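You operate a simulated robot arm through the tools that you are given. There is no shell and no other tool. Be economical: measure what you need, move in short steps, check, and stop when the job is done.

Carry out the task below with a simulated robot arm. There is one attempt and no reset: what you move stays moved.

JOB
The pink square cap in pocket two is wrong. Swap it by the pocket card and press all three home.
Fine: none is clipped yet; the wrong cap goes on the grey trolley's top tray. The cart's display says LOCK TRIED: the fixture stays locked. Set down upright: what you pick out.

Only the result counts: the job must be done as asked and must still hold three seconds after the hand-in. Knocking over, shifting, dropping, spilling or breaking anything else fails it. Lids that push on must go on centred and level and be pressed home; caps that screw on are set level and turned clockwise until they are tight.

ROBOT AND FRAMES
A 7-joint arm with a two-finger parallel gripper, fixed in place. Base frame: the origin is at the foot of the arm, x ahead of it, y to its left, z up. Lengths are in m, angles in rad, forces in N, time in s.
With the tool pointing down near the work surface it reaches from about 0.4 to 0.9 m from the base axis. Its first joint turns from -2.496 to 2.496 rad. Payload 3 kg.
Tool frame: the origin (TCP) lies between the finger pads and is the grasp point; the fingertips stand 0.03 m ahead of it; z points along the fingers, y is the line along which they close. Largest opening 0.094 m; finger width 0.028, thickness 0.01; the body of the gripper, 0.05 by 0.096 m, starts 0.055 m behind the TCP.
Orientation is that of the tool frame in the base frame, as [roll, pitch, yaw] about the fixed x, y, z axes, in that order (R = Rz(yaw) Ry(pitch) Rx(roll)). With the fingers straight down and closing along the base's y, the tool's x points along the base's -x, its y along +y and its z along -z.

CONTROLS
- The arm moves only by the tool play_rows. Its arguments are lists of equal length, an entry for each row: "slide": the shift along the base's x, y, z in m, a list of three; "rot": the turn, a rotation vector about the base's x, y, z in rad, a list of three. In form: {"slide": [[dx, dy, dz], ...], "rot": [[ax, ay, az], ...]}. A call has 1 to 12 rows; each row shifts and turns the commanded pose from where the row before left it. "gripper" is the finger opening in m, from 0 to 0.094, set as the call begins (left out, the last holds). Each row takes 0.2 s and may step no farther than 0.05 m and 0.15 rad from the row before; otherwise, or with a gripper value out of range, the whole call is refused. A pose out of reach is approached as far as the arm can. The call stops where the force on the tool passes 40 N (or 10 N more than at its start, if that is more) or the arm is blocked; 0.2 s more then pass. The fingers move at their own pace (about 0.072 m/s each) and stop on an object; they squeeze with about 36 N. The grip force told is the motor's: it shows also when the fingers shut on nothing. Time passes only in rows, and 0.2 s behind the last, so rows that do not move let the fingers close. The reply holds the time, the measured pose of the TCP, the force on the tool along the base axes, the opening and the grip force, in the units named above and with some noise, with the torque about the TCP (base axes, N m) and any sound that the robot's microphone picked up, and new pictures: "views" is both (left out), scene, wrist or none.
- Cameras (640 x 400 px; columns grow to the right, rows downward): "scene" is fixed at [0.0512, -0.4988, 1.5561]; the picture's right is [0.90, -0.43, 0.00], its down [-0.26, -0.54, -0.80] and it looks along [0.35, 0.72, -0.60] (base axes); focal length 283 px, centre (320, 200). "wrist" rides on the gripper at [0.076, 0.014, -0.102] in the tool frame; the picture's right is [-0.18, 0.98, 0.00], its down [-0.75, -0.14, -0.64] and it looks along [-0.63, -0.12, 0.77] (tool axes); focal length 243 px, centre (320, 200). There is no depth. A picture from a camera that has moved, and an enlarged one, comes with that camera's place and axes in the base frame and with its lens.
- enlarge(camera, box): a new picture of the part [left, top, right, bottom] of that camera's present view, enlarged. The clock stands still meanwhile.
- job_done(): hands the job in; it is judged then, once.

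Work in short steps. Places have to be worked out from the pictures, the camera data and where the tool is seen: move nearer, look again, correct. Check each grasp and each placing, and mend what went wrong. You have 120 turns and 200 pictures in all, those below and enlarged ones among them. Open the gripper and draw the arm clear of the work before you hand the job in, unless the task says otherwise; then end with one line.

The tools are called after ">>>" by a JSON object that holds its "name" and its "arguments". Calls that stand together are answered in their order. play_rows: Moves the arm, as the interface text tells. Its arguments: {"type":"object","properties":{"slide":{"type":"array","items":{"type":"array","items":{"type":"number"}}},"rot":{"type":"array","items":{"type":"array","items":{"type":"number"}}},"gripper":{"type":"number"},"views":{"type":"string","enum":["both","scene","wrist","none"]}},"required":["slide","rot"]} The other tools are called the same way: enlarge (camera, box) takes an enlarged picture of a part of a camera's view; job_done () hands the job in.

At the start:

```text
clock: 0.0
tool_pos: [0.4508, 0.2161, 1.2591]
ee_rot: [-3.142, 0.0, 3.141]
force: [0.3, 0.2, -0.5]
torque: [-0.01, -0.04, 0.0]
gripper_width: 0.0941
grip_force: 0.0
```

scene: 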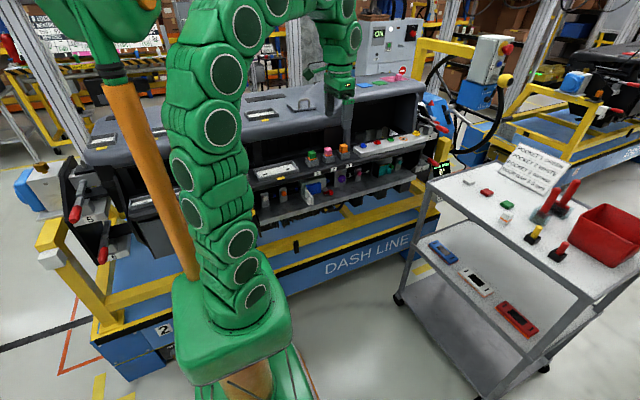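
wrist: 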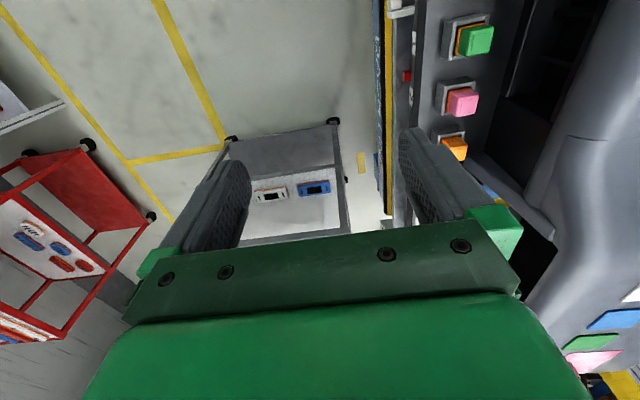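

The wrist picture shows three caps (green, pink, orange) on a ledge; the scene shows a trolley with a card and spare caps. I enlarge the card, trolley and ledge first.

>>> {"name": "enlarge", "arguments": {"camera": "scene", "box": [480, 120, 600, 200]}}

>>> {"name": "enlarge", "arguments": {"camera": "scene", "box": [440, 160, 640, 285]}}

>>> {"name": "enlarge", "arguments": {"camera": "scene", "box": [240, 110, 460, 220]}}

>>> {"name": "enlarge", "arguments": {"camera": "wrist", "box": [380, 0, 560, 170]}}

>>> {"name": "enlarge", "arguments": {"camera": "scene", "box": [340, 0, 460, 90]}}

```text
5.00 times, centred on (540, 160) of scene
camera zoom: at [0.0512, -0.4988, 1.5561], right [0.9, -0.43, 0.0], down [-0.26, -0.54, -0.8], along [0.35, 0.72, -0.6], focal length 1416 px, centre (-780, 400)
```

zoom: 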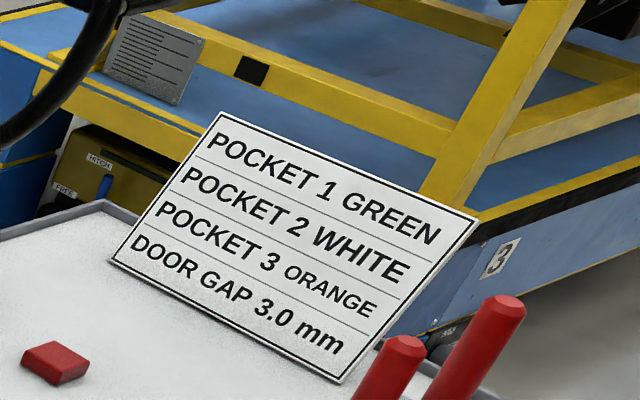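

```text
3.20 times, centred on (540, 222) of scene
camera zoom: at [0.0512, -0.4988, 1.5561], right [0.9, -0.43, 0.0], down [-0.26, -0.54, -0.8], along [0.35, 0.72, -0.6], focal length 907 px, centre (-384, 128)
```

zoom: 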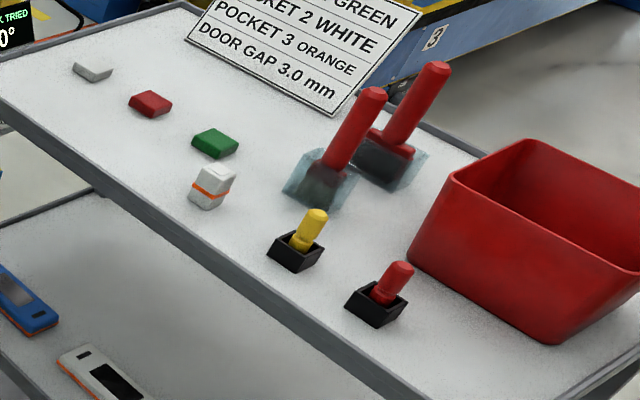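

```text
2.91 times, centred on (350, 165) of scene
camera zoom: at [0.0512, -0.4988, 1.5561], right [0.9, -0.43, 0.0], down [-0.26, -0.54, -0.8], along [0.35, 0.72, -0.6], focal length 824 px, centre (233, 302)
```

zoom: 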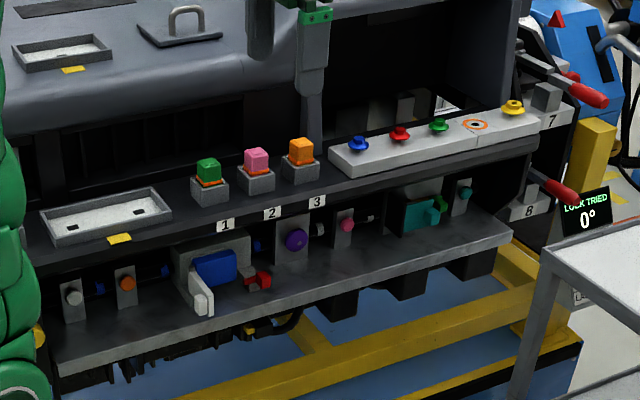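

```text
2.35 times, centred on (470, 85) of wrist
camera zoom: at [0.3755, 0.2301, 1.3614], right [0.18, 0.98, 0.0], down [0.75, -0.14, 0.64], along [0.63, -0.12, -0.77], focal length 571 px, centre (-33, 471)
```

zoom: 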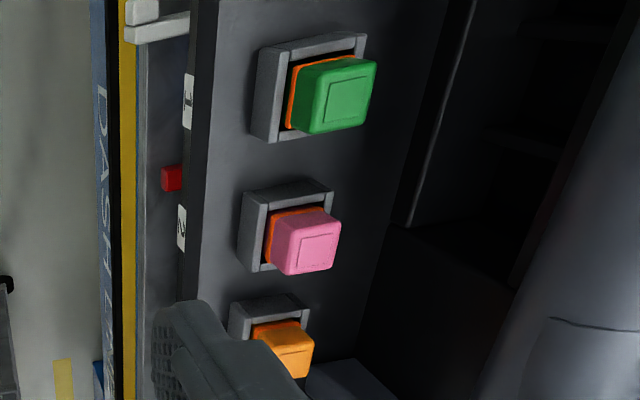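

```text
4.44 times, centred on (400, 45) of scene
camera zoom: at [0.0512, -0.4988, 1.5561], right [0.9, -0.43, 0.0], down [-0.26, -0.54, -0.8], along [0.35, 0.72, -0.6], focal length 1259 px, centre (-36, 889)
```

zoom: 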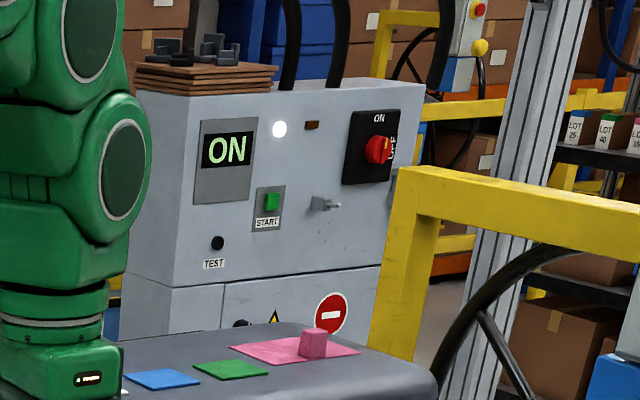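

The card says pocket 2 takes WHITE; a white cap with an orange seal stands on the trolley. Triangulated, the pink cap is near (0.525, 0.405, 1.02), with the pockets about 0.072 apart along x. Now I move over toward the trolley to measure the white cap.

>>> {"name": "play_rows", "arguments": {"slide": [[0.0, -0.045, 0], [0.0, -0.045, 0], [0.03, -0.04, 0], [0.03, -0.04, 0], [0.04, -0.03, 0], [0.04, -0.03, 0], [0.04, -0.03, 0], [0.04, -0.03, 0], [0.03, -0.02, 0]], "rot": [[0, 0, 0], [0, 0, 0], [0, 0, 0], [0, 0, 0], [0, 0, 0], [0, 0, 0], [0, 0, 0], [0, 0, 0], [0, 0, 0]]}}

```text
clock: 2.0
tool_pos: [0.703, -0.0962, 1.2601]
ee_rot: [-3.14, 0.001, -3.141]
force: [-1.0, -0.8, -0.5]
torque: [-0.01, 0.0, -0.01]
gripper_width: 0.094
grip_force: 0.0
camera wrist: at [0.6266, -0.0813, 1.362], right [0.18, 0.98, 0.0], down [0.75, -0.14, 0.64], along [0.63, -0.12, -0.77], focal length 243 px, centre (320, 200)
```

scene: 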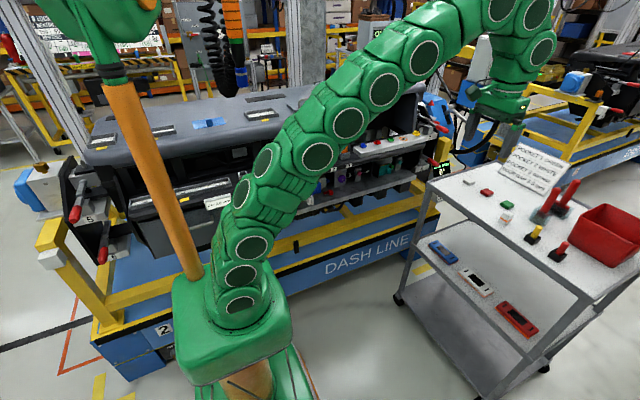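
wrist: 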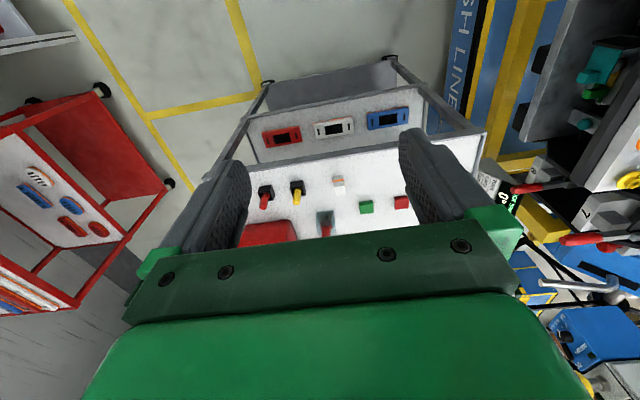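

The white cap triangulates to about (0.963, -0.10, 0.90). I move above it in stages and check that the arm can reach that far.

>>> {"name": "play_rows", "arguments": {"slide": [[0.04, 0, -0.02], [0.04, 0, -0.02], [0.04, 0, -0.02], [0.04, 0, -0.03], [0.03, 0, -0.03], [0.0, 0, -0.03]], "rot": [[0, 0, 0], [0, 0, 0], [0, 0, 0], [0, 0, 0], [0, 0, 0], [0, 0, 0]]}}

>>> {"name": "enlarge", "arguments": {"camera": "wrist", "box": [220, 80, 420, 205]}}

```text
clock: 3.4
tool_pos: [0.8078, -0.0943, 1.1165]
ee_rot: [-3.14, 0.001, 3.14]
force: [0.5, 0.5, -0.7]
torque: [-0.02, 0.01, 0.02]
gripper_width: 0.0941
grip_force: 0.3
out of reach, approached as far as the arm can: row 1, 2, 3, 4, 5
camera wrist: at [0.7319, -0.0801, 1.2205], right [0.18, 0.98, 0.0], down [0.75, -0.14, 0.64], along [0.63, -0.12, -0.77], focal length 243 px, centre (320, 200)
```

scene: 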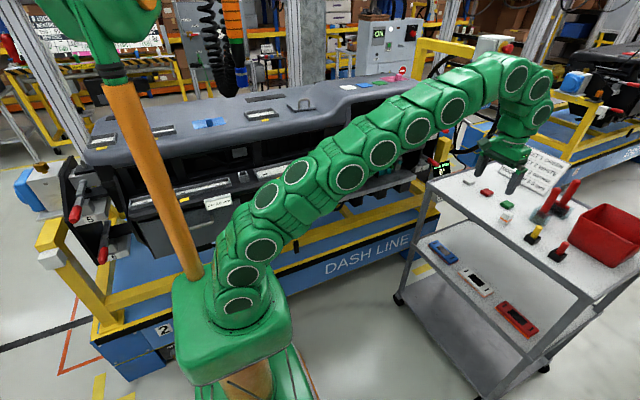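
wrist: 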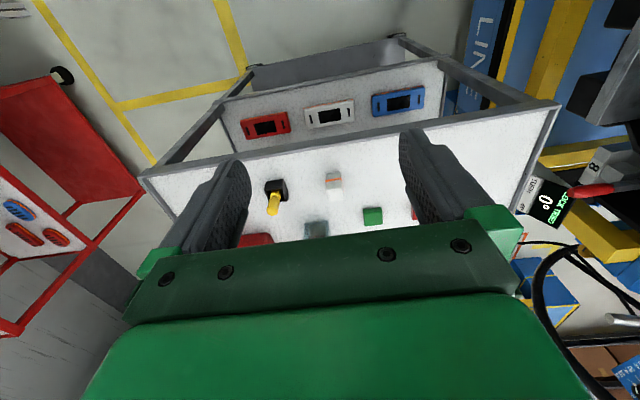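

```text
3.20 times, centred on (320, 142) of wrist
camera zoom: at [0.7319, -0.0801, 1.2205], right [0.18, 0.98, 0.0], down [0.75, -0.14, 0.64], along [0.63, -0.12, -0.77], focal length 776 px, centre (320, 384)
```

zoom: 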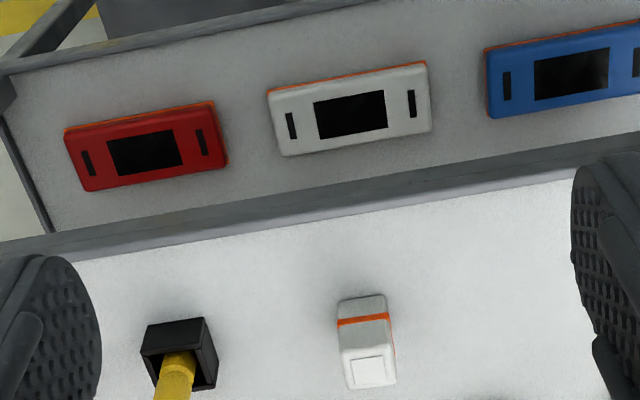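

The white cap's top is near (0.967, -0.10, 0.925), and the x reach limit is about 0.81 at this height. I go lower and push outward to see whether the reach grows.

>>> {"name": "play_rows", "arguments": {"slide": [[0, 0, -0.04], [0, 0, -0.04], [0.03, 0, 0], [0.03, 0, 0], [0.03, 0, 0]], "rot": [[0, 0, 0], [0, 0, 0], [0, 0, 0], [0, 0, 0], [0, 0, 0]], "views": "wrist"}}

```text
clock: 4.6
tool_pos: [0.8684, -0.0934, 1.0393]
ee_rot: [-3.141, 0.0, 3.141]
force: [-0.4, -0.6, 0.2]
torque: [0.0, 0.01, -0.01]
gripper_width: 0.0939
grip_force: 0.0
out of reach, approached as far as the arm can: row 5
camera wrist: at [0.7925, -0.08, 1.1414], right [0.18, 0.98, 0.0], down [0.75, -0.14, 0.64], along [0.63, -0.12, -0.77], focal length 243 px, centre (320, 200)
```

wrist: 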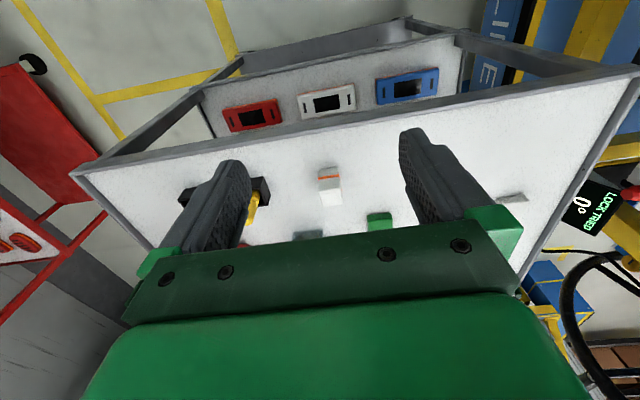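

Reach grows as the tool goes lower, and a small outward tilt about y will keep the pads parallel to the cap's side faces. I narrow the fingers a bit, tilt 0.2 rad and approach to z ≈ 1.0.

>>> {"name": "play_rows", "arguments": {"slide": [[0, 0, 0], [0, 0, 0], [0.03, 0, -0.02], [0.03, 0, -0.02], [0.02, -0.003, 0]], "rot": [[0, -0.1, 0], [0, -0.1, 0], [0, 0, 0], [0, 0, 0], [0, 0, 0]], "gripper": 0.065}}

>>> {"name": "enlarge", "arguments": {"camera": "wrist", "box": [220, 110, 420, 235]}}

>>> {"name": "enlarge", "arguments": {"camera": "scene", "box": [440, 130, 600, 230]}}

```text
clock: 5.8
tool_pos: [0.9371, -0.0942, 0.9992]
ee_rot: [-3.14, 0.202, -3.14]
force: [0.0, 0.0, 0.2]
torque: [0.02, 0.0, -0.02]
gripper_width: 0.0647
grip_force: 0.1
out of reach, approached as far as the arm can: row 5
camera wrist: at [0.8433, -0.0805, 1.0836], right [0.18, 0.98, 0.04], down [0.61, -0.14, 0.78], along [0.77, -0.12, -0.63], focal length 243 px, centre (320, 200)
```

scene: 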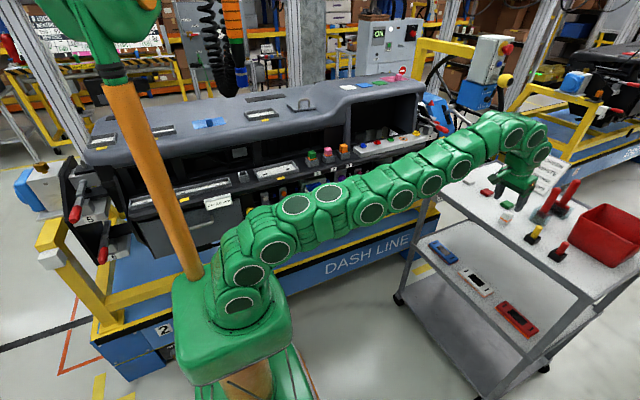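
wrist: 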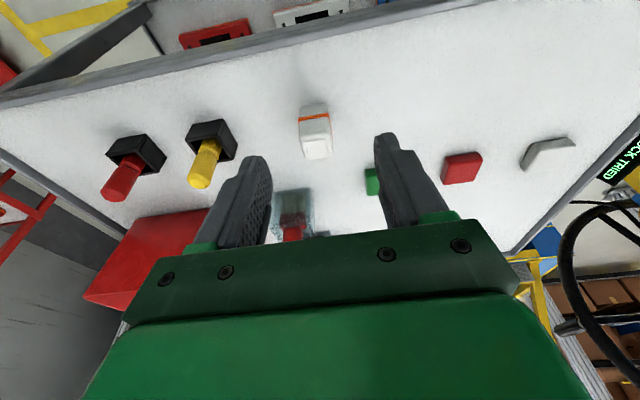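

```text
3.20 times, centred on (320, 172) of wrist
camera zoom: at [0.8433, -0.0805, 1.0836], right [0.18, 0.98, 0.04], down [0.61, -0.14, 0.78], along [0.77, -0.12, -0.63], focal length 776 px, centre (320, 288)
```

zoom: 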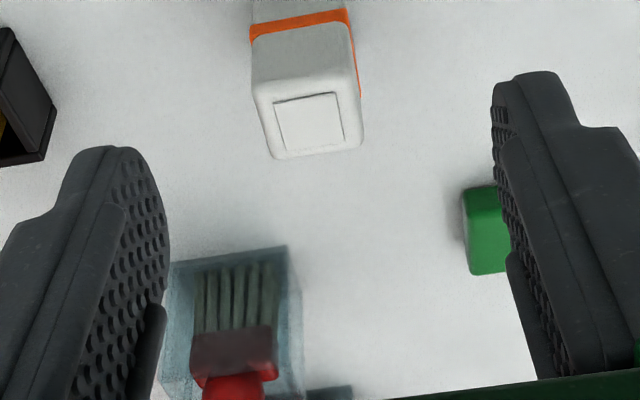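

```text
4.00 times, centred on (520, 180) of scene
camera zoom: at [0.0512, -0.4988, 1.5561], right [0.9, -0.43, 0.0], down [-0.26, -0.54, -0.8], along [0.35, 0.72, -0.6], focal length 1133 px, centre (-480, 280)
```

zoom: 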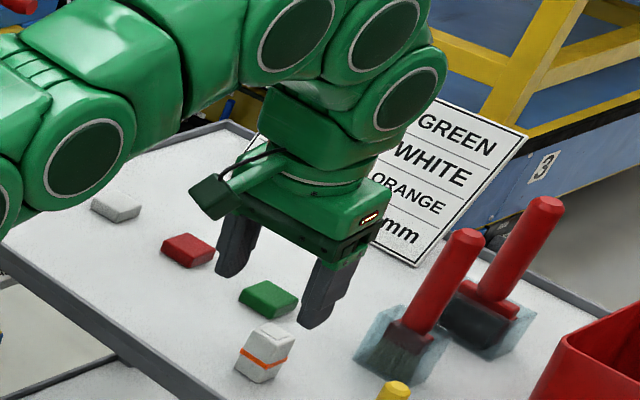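

The refined estimate puts the cap's top centre at (0.967, -0.1005, 0.928), with the ring near z ≈ 0.908 and the cap about 0.027 square. I align above it with the tips still clear.

>>> {"name": "play_rows", "arguments": {"slide": [[0.01, -0.004, -0.01], [0.015, -0.003, -0.01], [0, 0, 0]], "rot": [[0, 0, 0], [0, 0, 0], [0, 0, 0]], "gripper": 0.055, "views": "none"}}

>>> {"name": "enlarge", "arguments": {"camera": "wrist", "box": [220, 90, 420, 215]}}

>>> {"name": "enlarge", "arguments": {"camera": "scene", "box": [460, 155, 556, 215]}}

```text
clock: 6.6
tool_pos: [0.9389, -0.0963, 0.9934]
ee_rot: [3.14, 0.201, -3.141]
force: [0.0, -0.2, 0.2]
torque: [0.01, 0.01, 0.02]
gripper_width: 0.0547
grip_force: 0.0
out of reach, approached as far as the arm can: row 1, 2
```

```text
3.20 times, centred on (320, 152) of wrist
camera zoom: at [0.8438, -0.0825, 1.0775], right [0.18, 0.98, 0.04], down [0.61, -0.14, 0.78], along [0.77, -0.12, -0.63], focal length 776 px, centre (320, 352)
```

zoom: 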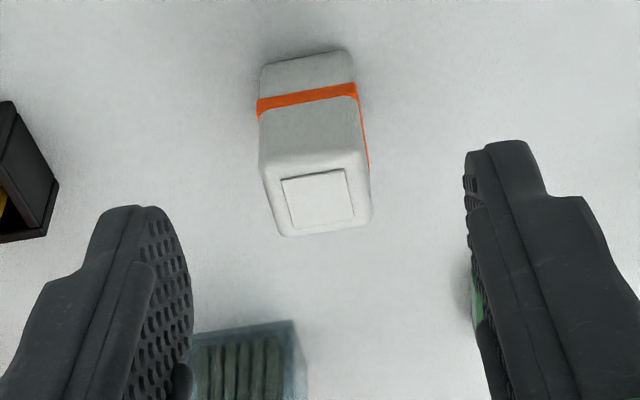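

```text
6.67 times, centred on (508, 185) of scene
camera zoom: at [0.0512, -0.4988, 1.5561], right [0.9, -0.43, 0.0], down [-0.26, -0.54, -0.8], along [0.35, 0.72, -0.6], focal length 1889 px, centre (-933, 300)
```

zoom: 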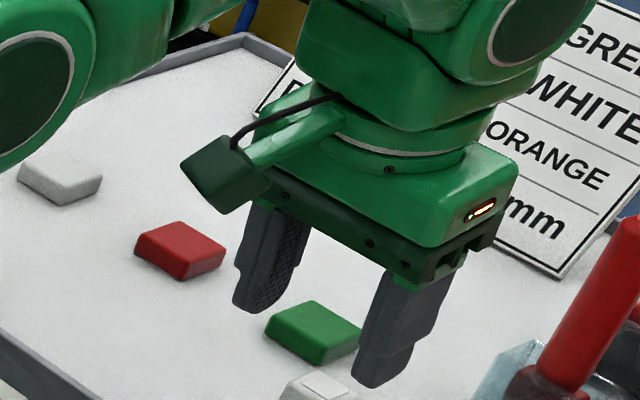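

Reach limits x to about 0.94 at this height, so I add tilt to 0.32 rad. Then I align x at a slightly lower height and check.

>>> {"name": "play_rows", "arguments": {"slide": [[0, 0, 0], [0.008, -0.004, -0.003], [0.01, 0, -0.005], [0.0, 0, 0]], "rot": [[0, -0.12, 0], [0, 0, 0], [0, 0, 0], [0, 0, 0]], "views": "none"}}

>>> {"name": "enlarge", "arguments": {"camera": "wrist", "box": [220, 90, 420, 215]}}

```text
clock: 7.6
tool_pos: [0.9584, -0.1008, 0.9856]
ee_rot: [-3.141, 0.322, -3.141]
force: [0.1, -0.2, 0.0]
torque: [0.01, 0.01, 0.0]
gripper_width: 0.0552
grip_force: 0.0
```

```text
3.20 times, centred on (320, 152) of wrist
camera zoom: at [0.8523, -0.0865, 1.0574], right [0.17, 0.98, 0.06], down [0.51, -0.14, 0.85], along [0.84, -0.12, -0.53], focal length 776 px, centre (320, 352)
```

zoom: 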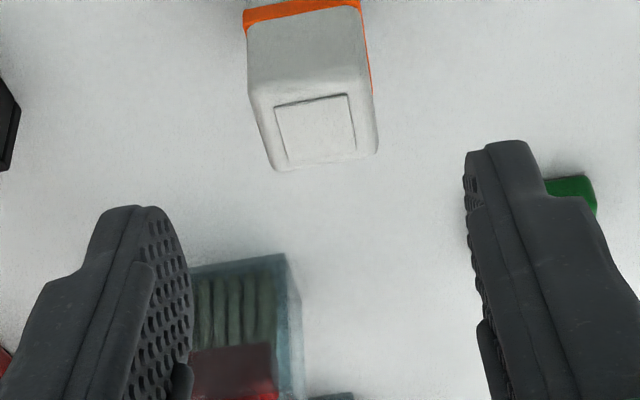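

The estimate holds at (0.968, -0.101). I descend to z = 0.9425 and close the fingers.

>>> {"name": "play_rows", "arguments": {"slide": [[0.002, 0, -0.015], [0, 0, -0.014], [0, 0, -0.014], [0, 0, 0]], "rot": [[0, 0, 0], [0, 0, 0], [0, 0, 0], [0, 0, 0]], "views": "wrist"}}

>>> {"name": "enlarge", "arguments": {"camera": "scene", "box": [460, 165, 556, 225]}}

```text
clock: 8.6
tool_pos: [0.9588, -0.1008, 0.9416]
ee_rot: [-3.141, 0.322, -3.141]
force: [0.8, 0.8, 0.1]
torque: [-0.02, 0.01, 0.01]
gripper_width: 0.0551
grip_force: 0.0
camera wrist: at [0.8541, -0.0867, 1.0147], right [0.17, 0.98, 0.06], down [0.51, -0.14, 0.85], along [0.84, -0.12, -0.53], focal length 243 px, centre (320, 200)
```

wrist: 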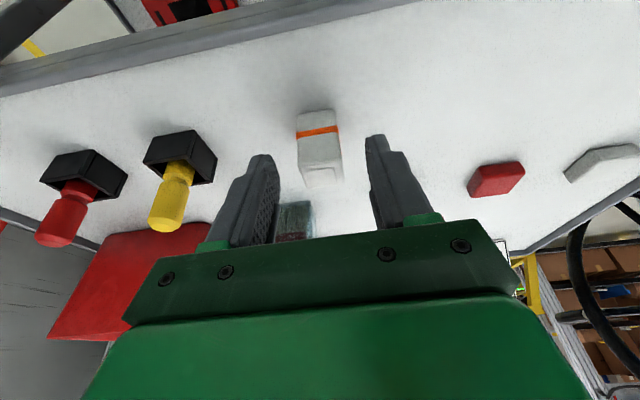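

```text
6.67 times, centred on (508, 195) of scene
camera zoom: at [0.0512, -0.4988, 1.5561], right [0.9, -0.43, 0.0], down [-0.26, -0.54, -0.8], along [0.35, 0.72, -0.6], focal length 1889 px, centre (-933, 233)
```

zoom: 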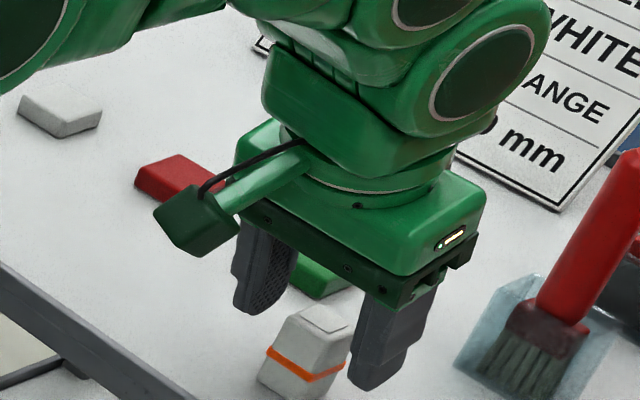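

The cap projects exactly between the pads in both views. Closing now.

>>> {"name": "play_rows", "arguments": {"slide": [[0, 0, 0], [0, 0, 0], [0, 0, 0]], "rot": [[0, 0, 0], [0, 0, 0], [0, 0, 0]], "gripper": 0.0, "views": "none"}}

>>> {"name": "enlarge", "arguments": {"camera": "wrist", "box": [220, 90, 420, 215]}}

>>> {"name": "enlarge", "arguments": {"camera": "scene", "box": [460, 165, 556, 225]}}

```text
clock: 9.4
tool_pos: [0.9582, -0.1009, 0.9427]
ee_rot: [-3.14, 0.32, -3.141]
force: [0.7, -0.6, -1.7]
torque: [-0.05, 0.01, -0.01]
gripper_width: 0.0242
grip_force: 35.9
```

```text
3.20 times, centred on (320, 152) of wrist
camera zoom: at [0.8541, -0.0866, 1.0147], right [0.17, 0.98, 0.06], down [0.51, -0.14, 0.85], along [0.84, -0.12, -0.53], focal length 776 px, centre (320, 352)
```

zoom: 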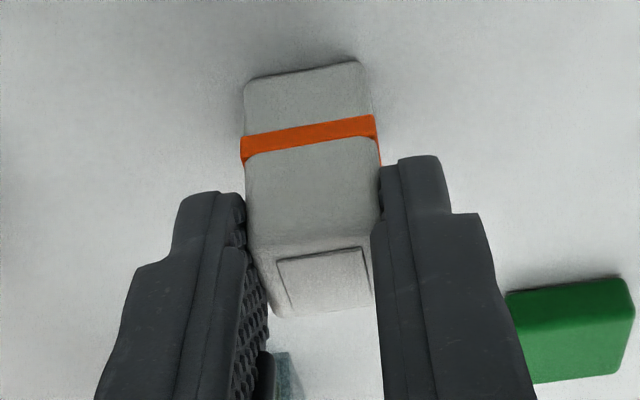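

```text
6.67 times, centred on (508, 195) of scene
camera zoom: at [0.0512, -0.4988, 1.5561], right [0.9, -0.43, 0.0], down [-0.26, -0.54, -0.8], along [0.35, 0.72, -0.6], focal length 1889 px, centre (-933, 233)
```

zoom: 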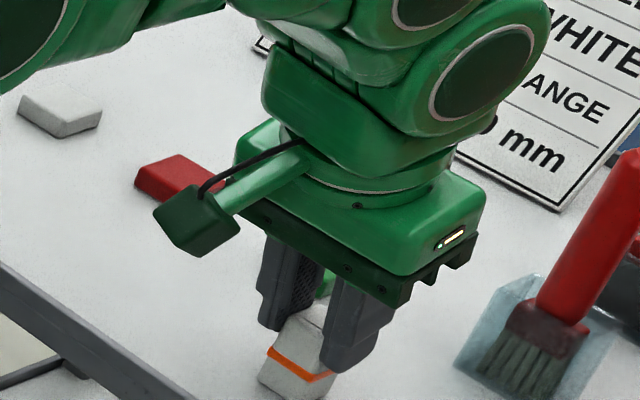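

The grasp works (cap width 0.024), but pocket two must be emptied first. I release the cap in place, back up along the reach limit, and go for the pink cap.

>>> {"name": "play_rows", "arguments": {"slide": [[0, 0, 0], [0, 0, 0], [0, 0, 0.015], [-0.01, 0, 0.03], [-0.03, 0, 0.04], [-0.04, 0, 0.04], [-0.045, 0, 0.02], [-0.045, 0, 0.02]], "rot": [[0, 0, 0], [0, 0, 0], [0, 0, 0], [0, 0, 0], [0, 0, 0], [0, 0, 0], [0, 0, 0], [0, 0, 0]], "gripper": 0.055, "views": "wrist"}}

```text
refused: row 6 steps farther than a row can; nothing moved
```

Row 6 was slightly too long, so I shorten it.

>>> {"name": "play_rows", "arguments": {"slide": [[0, 0, 0], [0, 0, 0], [0, 0, 0.015], [-0.01, 0, 0.03], [-0.03, 0, 0.039], [-0.03, 0, 0.039], [-0.045, 0, 0.02], [-0.045, 0, 0.02]], "rot": [[0, 0, 0], [0, 0, 0], [0, 0, 0], [0, 0, 0], [0, 0, 0], [0, 0, 0], [0, 0, 0], [0, 0, 0]], "gripper": 0.055, "views": "wrist"}}

```text
clock: 11.2
tool_pos: [0.7991, -0.1007, 1.1047]
ee_rot: [-3.141, 0.32, 3.141]
force: [-0.1, 0.9, -0.5]
torque: [-0.01, 0.0, -0.01]
gripper_width: 0.0549
grip_force: 0.0
camera wrist: at [0.6942, -0.0868, 1.1776], right [0.17, 0.98, 0.06], down [0.51, -0.14, 0.85], along [0.84, -0.12, -0.53], focal length 243 px, centre (320, 200)
```

wrist: 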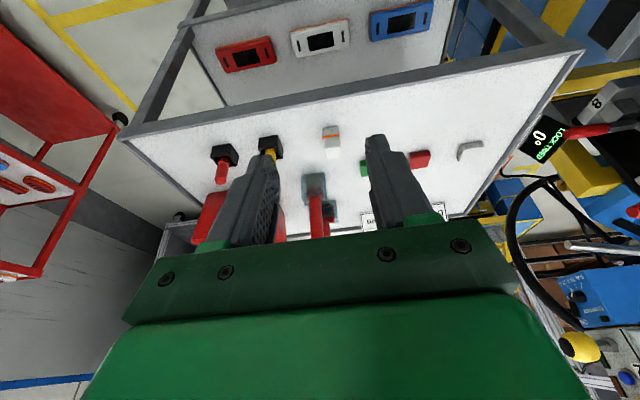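

The white cap still stands. I travel at height back toward the pockets (x first, then y).

>>> {"name": "play_rows", "arguments": {"slide": [[-0.03, 0, 0.035], [-0.03, 0, 0.035], [-0.035, 0.01, 0.03], [-0.04, 0.02, 0.02], [-0.04, 0.025, 0], [-0.04, 0.025, 0], [-0.035, 0.03, 0], [-0.03, 0.035, 0], [-0.03, 0.035, 0], [-0.02, 0.04, 0], [-0.01, 0.04, 0], [0, 0.04, 0]], "rot": [[0, 0, 0], [0, 0, 0], [0, 0, 0], [0, 0, 0], [0, 0, 0], [0, 0, 0], [0, 0, 0], [0, 0, 0], [0, 0, 0], [0, 0, 0], [0, 0, 0], [0, 0, 0]]}}

```text
clock: 13.8
tool_pos: [0.4585, 0.2004, 1.2293]
ee_rot: [3.141, 0.331, -3.14]
force: [0.1, 0.0, -0.2]
torque: [-0.01, 0.02, 0.0]
gripper_width: 0.0551
grip_force: 0.1
camera wrist: at [0.3522, 0.213, 1.301], right [0.17, 0.98, 0.06], down [0.5, -0.14, 0.85], along [0.85, -0.12, -0.52], focal length 243 px, centre (320, 200)
```

scene: 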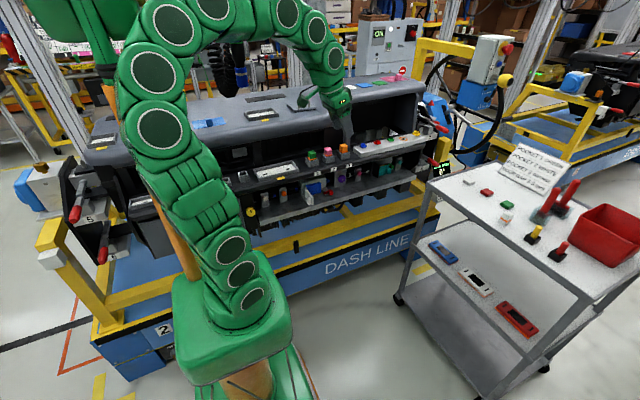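
wrist: 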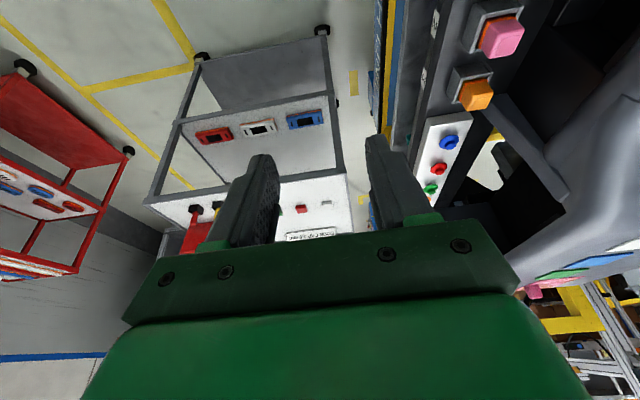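

I enlarge both views to judge the hood overhang and the pocket geometry.

>>> {"name": "enlarge", "arguments": {"camera": "wrist", "box": [420, 0, 640, 138]}}

>>> {"name": "enlarge", "arguments": {"camera": "scene", "box": [260, 70, 430, 176]}}

>>> {"name": "enlarge", "arguments": {"camera": "scene", "box": [296, 135, 360, 175]}}

```text
2.90 times, centred on (530, 69) of wrist
camera zoom: at [0.3522, 0.213, 1.301], right [0.17, 0.98, 0.06], down [0.5, -0.14, 0.85], along [0.85, -0.12, -0.52], focal length 703 px, centre (-289, 580)
```

zoom: 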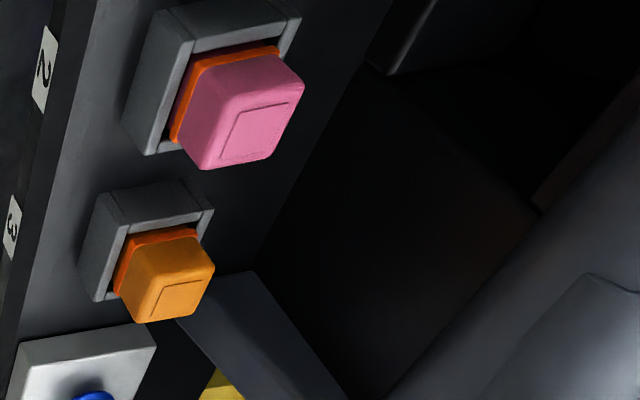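

```text
3.76 times, centred on (345, 123) of scene
camera zoom: at [0.0512, -0.4988, 1.5561], right [0.9, -0.43, 0.0], down [-0.26, -0.54, -0.8], along [0.35, 0.72, -0.6], focal length 1067 px, centre (226, 490)
```

zoom: 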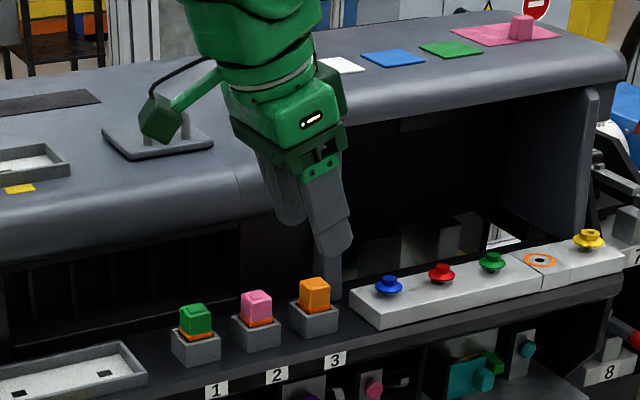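

```text
10.00 times, centred on (328, 155) of scene
camera zoom: at [0.0512, -0.4988, 1.5561], right [0.9, -0.43, 0.0], down [-0.26, -0.54, -0.8], along [0.35, 0.72, -0.6], focal length 2833 px, centre (240, 650)
```

zoom: 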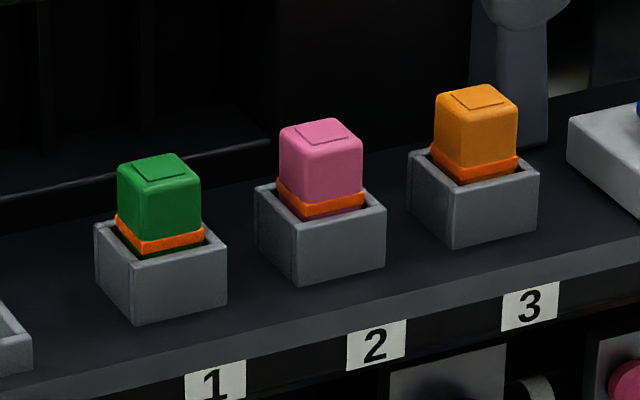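

The hood front edge triangulates to about y ≈ 0.41, z ≈ 1.16, overhanging the pockets, so a vertical approach would hit it. I'll approach tilted toward +y with the fingers closing along x, which equals the trolley grasp yawed by 90°. I yaw +90° clear of the fixture first.

>>> {"name": "play_rows", "arguments": {"slide": [[0, -0.02, 0], [0, -0.02, 0], [0, -0.02, 0], [0, 0, 0], [0, 0, 0], [0, 0, 0], [0, 0, 0], [0, 0, 0], [0, 0, 0], [0, 0, 0], [0, 0, 0]], "rot": [[0, 0, 0.1428], [0, 0, 0.1428], [0, 0, 0.1428], [0, 0, 0.1428], [0, 0, 0.1428], [0, 0, 0.1428], [0, 0, 0.1428], [0, 0, 0.1428], [0, 0, 0.1428], [0, 0, 0.1428], [0, 0, 0.1428]]}}

```text
clock: 16.2
tool_pos: [0.4584, 0.14, 1.2227]
ee_rot: [3.14, 0.32, -1.569]
force: [-0.2, 0.9, -0.1]
torque: [-0.02, -0.02, -0.04]
gripper_width: 0.055
grip_force: 0.1
camera wrist: at [0.4444, 0.0344, 1.2972], right [-0.98, 0.17, 0.06], down [0.14, 0.51, 0.85], along [0.12, 0.84, -0.53], focal length 243 px, centre (320, 200)
```

scene: 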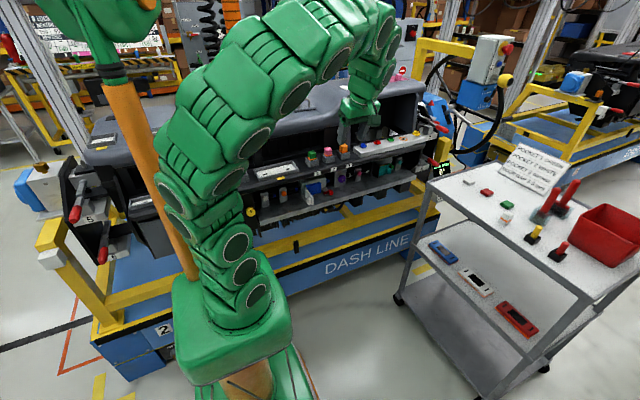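
wrist: 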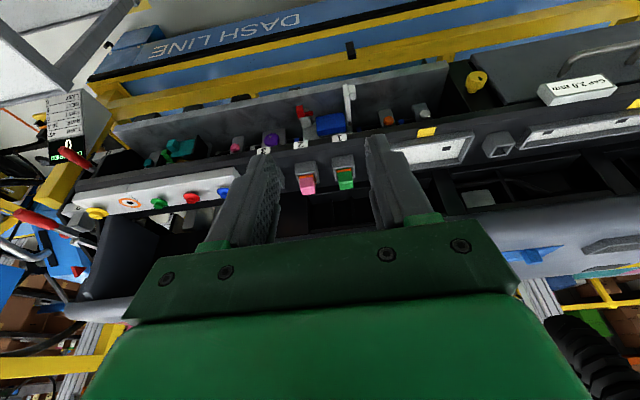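

The yaw worked. Now I tilt by 0.25 more toward +y and move to (0.52, 0.28, 1.13) for a close look.

>>> {"name": "play_rows", "arguments": {"slide": [[0.02, 0.02, -0.02], [0.02, 0.03, -0.02], [0.02, 0.03, -0.02], [0.0, 0.03, -0.02], [0, 0.02, -0.01]], "rot": [[0.125, 0, 0], [0.125, 0, 0], [0, 0, 0], [0, 0, 0], [0, 0, 0]]}}

>>> {"name": "enlarge", "arguments": {"camera": "wrist", "box": [220, 60, 460, 210]}}

```text
clock: 17.4
tool_pos: [0.5184, 0.2703, 1.1344]
ee_rot: [-3.142, 0.571, -1.571]
force: [0.3, 0.4, 0.3]
torque: [0.02, -0.02, 0.02]
gripper_width: 0.055
grip_force: 0.1
camera wrist: at [0.5045, 0.1497, 1.1795], right [-0.98, 0.16, 0.1], down [0.14, 0.29, 0.95], along [0.12, 0.95, -0.3], focal length 243 px, centre (320, 200)
```

scene: 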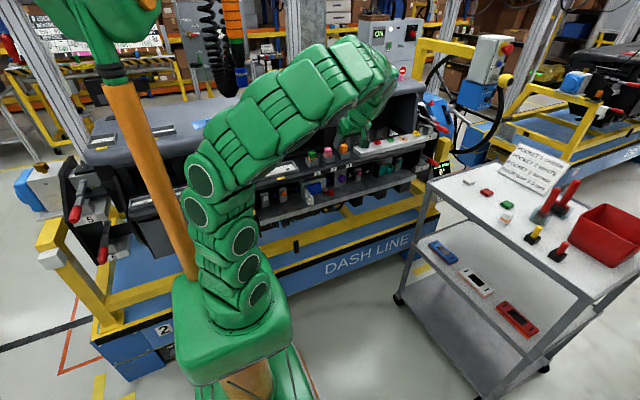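
wrist: 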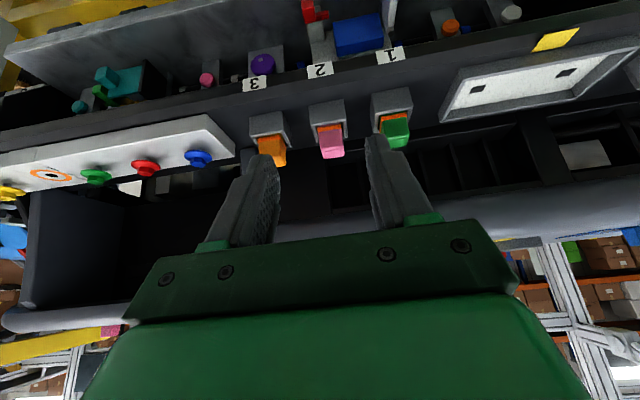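

```text
2.67 times, centred on (340, 135) of wrist
camera zoom: at [0.5045, 0.1497, 1.1795], right [-0.98, 0.16, 0.1], down [0.14, 0.29, 0.95], along [0.12, 0.95, -0.3], focal length 647 px, centre (267, 373)
```

zoom: 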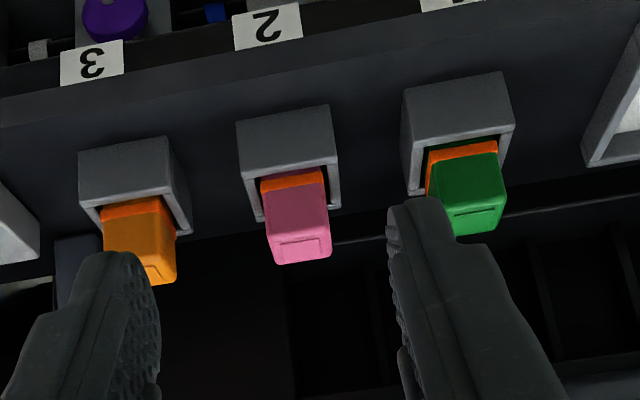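

Several wrist views agree: the pink cap's top is at about (0.515, 0.394, 1.049). I go to a pre-grasp point 0.05 back along the tool axis and check.

>>> {"name": "play_rows", "arguments": {"slide": [[-0.003, 0.04, -0.014], [0, 0.04, -0.015], [0, 0, 0]], "rot": [[0, 0, 0], [0, 0, 0], [0, 0, 0]], "views": "wrist"}}

>>> {"name": "enlarge", "arguments": {"camera": "wrist", "box": [220, 60, 460, 210]}}

>>> {"name": "enlarge", "arguments": {"camera": "scene", "box": [280, 95, 408, 175]}}

```text
clock: 18.2
tool_pos: [0.5156, 0.35, 1.1058]
ee_rot: [3.14, 0.569, -1.57]
force: [0.6, 0.3, 0.2]
torque: [0.01, -0.03, -0.04]
gripper_width: 0.055
grip_force: 0.1
camera wrist: at [0.5018, 0.2297, 1.1507], right [-0.98, 0.16, 0.1], down [0.14, 0.29, 0.95], along [0.12, 0.94, -0.31], focal length 243 px, centre (320, 200)
```

wrist: 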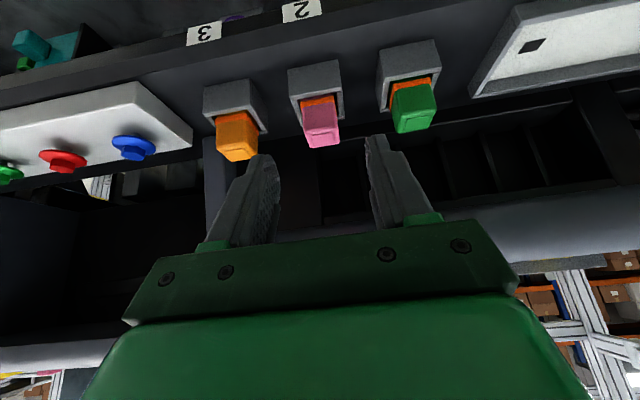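

```text
2.67 times, centred on (340, 135) of wrist
camera zoom: at [0.5018, 0.2297, 1.1507], right [-0.98, 0.16, 0.1], down [0.14, 0.29, 0.95], along [0.12, 0.94, -0.31], focal length 647 px, centre (267, 373)
```

zoom: 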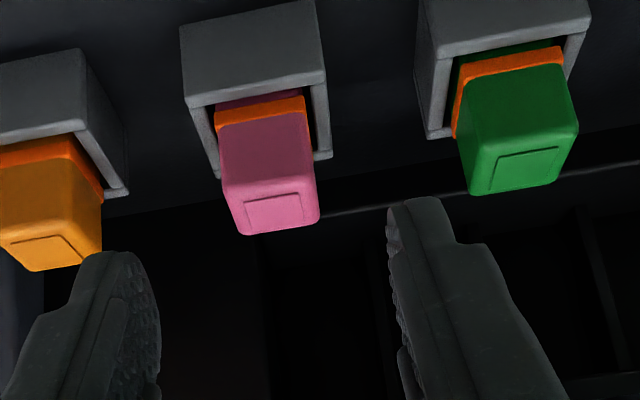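

```text
5.00 times, centred on (344, 135) of scene
camera zoom: at [0.0512, -0.4988, 1.5561], right [0.9, -0.43, 0.0], down [-0.26, -0.54, -0.8], along [0.35, 0.72, -0.6], focal length 1416 px, centre (200, 525)
```

zoom: 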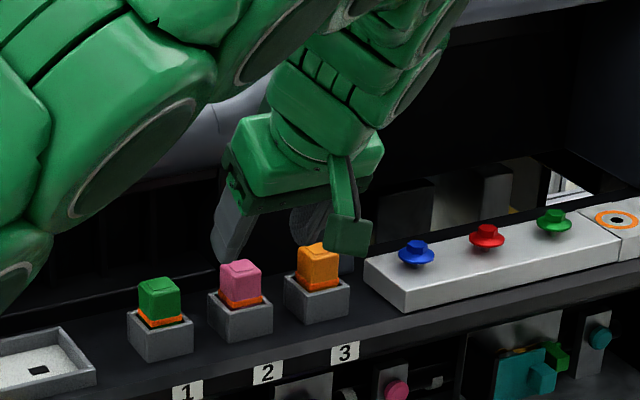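

The cap is at x ≈ 0.516, y ≈ 0.392, centred between the fingers. I advance along the tool axis to the grasp point.

>>> {"name": "play_rows", "arguments": {"slide": [[0, 0.01, -0.015], [0, 0.01, -0.014], [0, 0.008, -0.013], [0, 0, 0]], "rot": [[0, 0, 0], [0, 0, 0], [0, 0, 0], [0, 0, 0]], "views": "none"}}

>>> {"name": "enlarge", "arguments": {"camera": "wrist", "box": [200, 30, 440, 180]}}

>>> {"name": "enlarge", "arguments": {"camera": "scene", "box": [290, 115, 386, 175]}}

```text
clock: 19.2
tool_pos: [0.5155, 0.3778, 1.0636]
ee_rot: [3.14, 0.569, -1.571]
force: [0.6, -0.2, -0.7]
torque: [-0.02, -0.02, 0.01]
gripper_width: 0.0549
grip_force: 0.1
```

```text
2.67 times, centred on (320, 105) of wrist
camera zoom: at [0.5016, 0.2576, 1.1087], right [-0.98, 0.16, 0.1], down [0.14, 0.29, 0.95], along [0.12, 0.94, -0.3], focal length 647 px, centre (320, 453)
```

zoom: 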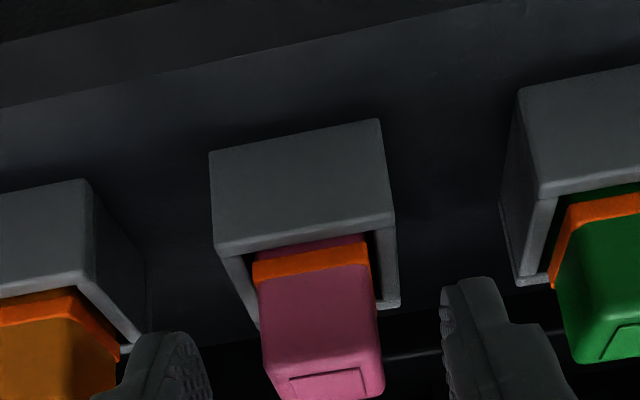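

```text
6.67 times, centred on (338, 145) of scene
camera zoom: at [0.0512, -0.4988, 1.5561], right [0.9, -0.43, 0.0], down [-0.26, -0.54, -0.8], along [0.35, 0.72, -0.6], focal length 1889 px, centre (200, 567)
```

zoom: 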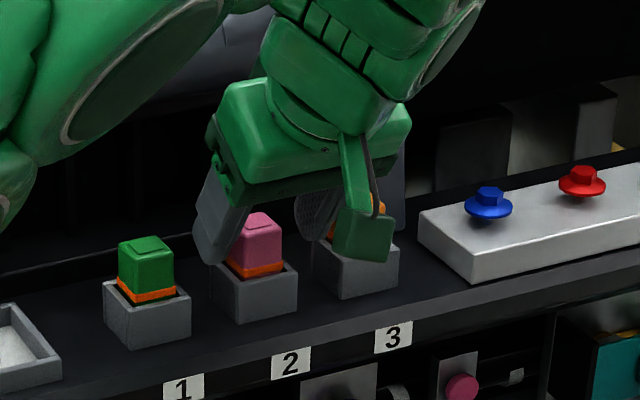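

The fingertips straddle the cap above the ring. Closing.

>>> {"name": "play_rows", "arguments": {"slide": [[0, 0, 0], [0, 0, 0], [0, 0, 0]], "rot": [[0, 0, 0], [0, 0, 0], [0, 0, 0]], "gripper": 0.0, "views": "none"}}

>>> {"name": "enlarge", "arguments": {"camera": "wrist", "box": [200, 30, 440, 180]}}

>>> {"name": "enlarge", "arguments": {"camera": "scene", "box": [296, 125, 376, 175]}}

```text
clock: 20.0
tool_pos: [0.5155, 0.3778, 1.0637]
ee_rot: [3.141, 0.571, -1.572]
force: [-0.7, -0.1, 2.2]
torque: [0.06, -0.03, -0.01]
gripper_width: 0.0244
grip_force: 35.9
```

```text
2.67 times, centred on (320, 105) of wrist
camera zoom: at [0.5015, 0.2575, 1.1089], right [-0.98, 0.16, 0.1], down [0.14, 0.29, 0.95], along [0.12, 0.94, -0.3], focal length 647 px, centre (320, 453)
```

zoom: 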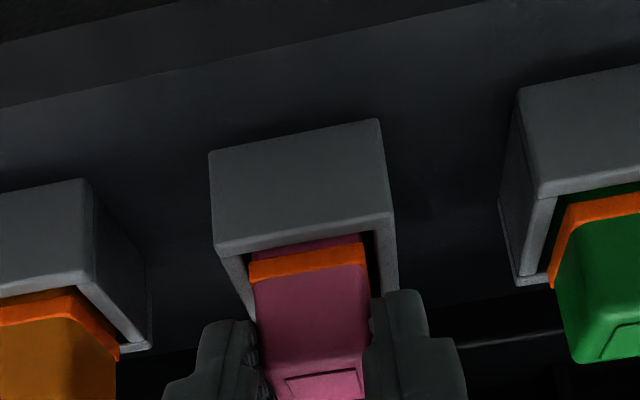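

```text
8.00 times, centred on (336, 150) of scene
camera zoom: at [0.0512, -0.4988, 1.5561], right [0.9, -0.43, 0.0], down [-0.26, -0.54, -0.8], along [0.35, 0.72, -0.6], focal length 2266 px, centre (192, 600)
```

zoom: 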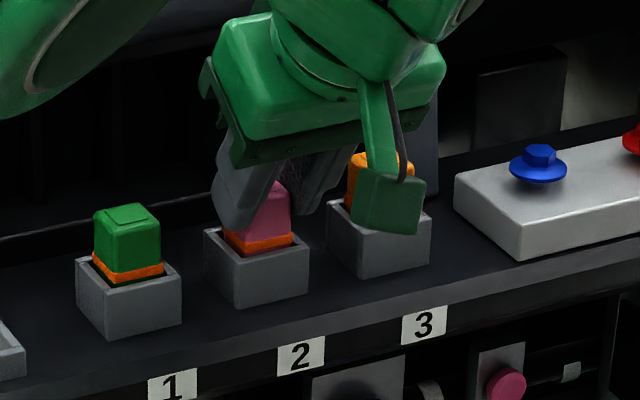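

The cap is held at width 0.024. I lift it straight up 0.045 and then withdraw in -y.

>>> {"name": "play_rows", "arguments": {"slide": [[0, 0, 0.01], [0, 0, 0.015], [0, 0, 0.02], [0, -0.03, 0.01], [0, -0.04, 0.015], [0, -0.04, 0.02]], "rot": [[0, 0, 0], [0, 0, 0], [0, 0, 0], [0, 0, 0], [0, 0, 0], [0, 0, 0]]}}

>>> {"name": "enlarge", "arguments": {"camera": "wrist", "box": [200, 60, 440, 210]}}

```text
clock: 21.4
tool_pos: [0.515, 0.2675, 1.1538]
ee_rot: [3.14, 0.569, -1.573]
force: [0.1, -0.6, -0.1]
torque: [0.0, -0.04, -0.02]
gripper_width: 0.0243
grip_force: 35.9
camera wrist: at [0.5012, 0.1474, 1.1989], right [-0.98, 0.16, 0.1], down [0.14, 0.29, 0.95], along [0.12, 0.94, -0.31], focal length 243 px, centre (320, 200)
```

scene: 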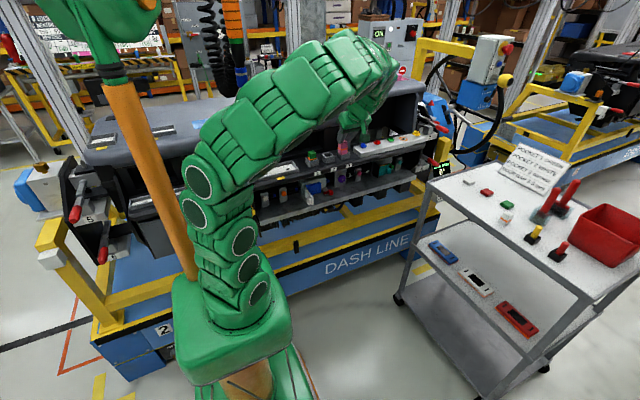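
wrist: 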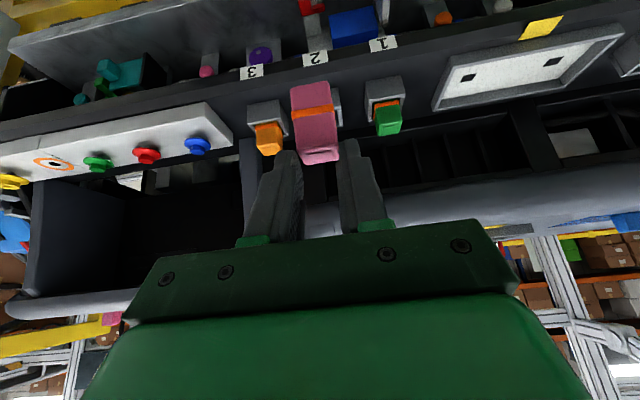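

```text
2.67 times, centred on (320, 135) of wrist
camera zoom: at [0.5012, 0.1474, 1.1989], right [-0.98, 0.16, 0.1], down [0.14, 0.29, 0.95], along [0.12, 0.94, -0.31], focal length 647 px, centre (320, 373)
```

zoom: 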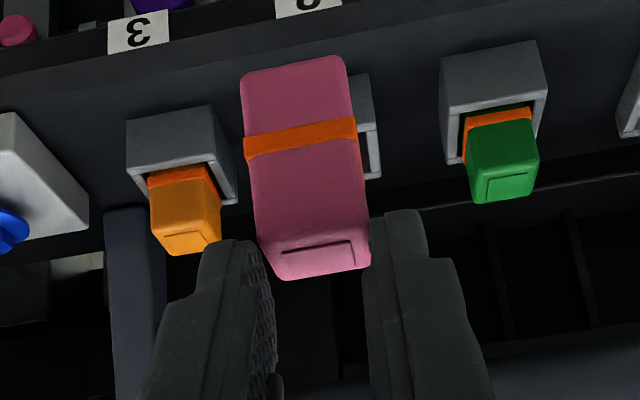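

The pink cap is held upright and level. I back off and yaw -90° with it, clear of the fixture.

>>> {"name": "play_rows", "arguments": {"slide": [[0, -0.045, 0.01], [0, -0.045, 0.01], [0, -0.045, 0.01], [0, -0.03, 0.01], [0, -0.02, 0], [0, 0, 0], [0, 0, 0], [0, 0, 0], [0, 0, 0], [0, 0, 0], [0, 0, 0], [0, 0, 0]], "rot": [[0, 0, 0], [0, 0, -0.1428], [0, 0, -0.1428], [0, 0, -0.1428], [0, 0, -0.1428], [0, 0, -0.1428], [0, 0, -0.1428], [0, 0, -0.1428], [0, 0, -0.1428], [0, 0, -0.1428], [0, 0, -0.1428], [0, 0, -0.1428]]}}

```text
clock: 24.0
tool_pos: [0.5156, 0.0832, 1.1927]
ee_rot: [-3.141, 0.569, 3.14]
force: [0.6, -1.5, -0.9]
torque: [0.01, -0.02, 0.04]
gripper_width: 0.024
grip_force: 36.1
camera wrist: at [0.3959, 0.0963, 1.2382], right [0.16, 0.98, 0.1], down [0.29, -0.14, 0.95], along [0.94, -0.12, -0.31], focal length 243 px, centre (320, 200)
```

scene: 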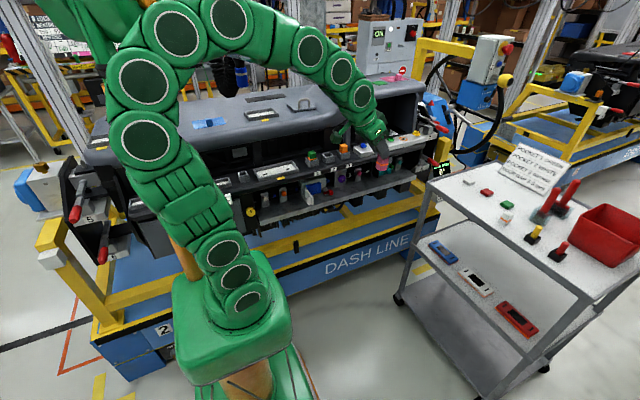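
wrist: 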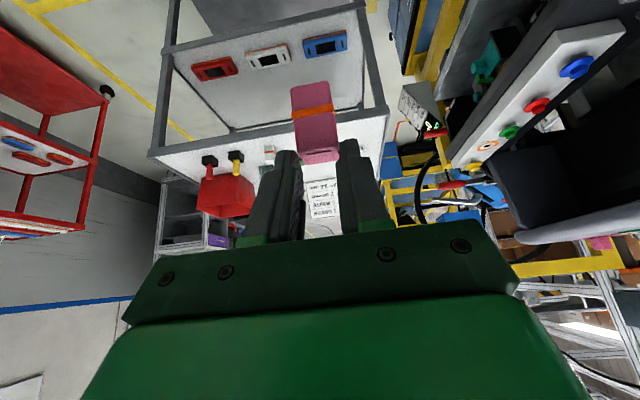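

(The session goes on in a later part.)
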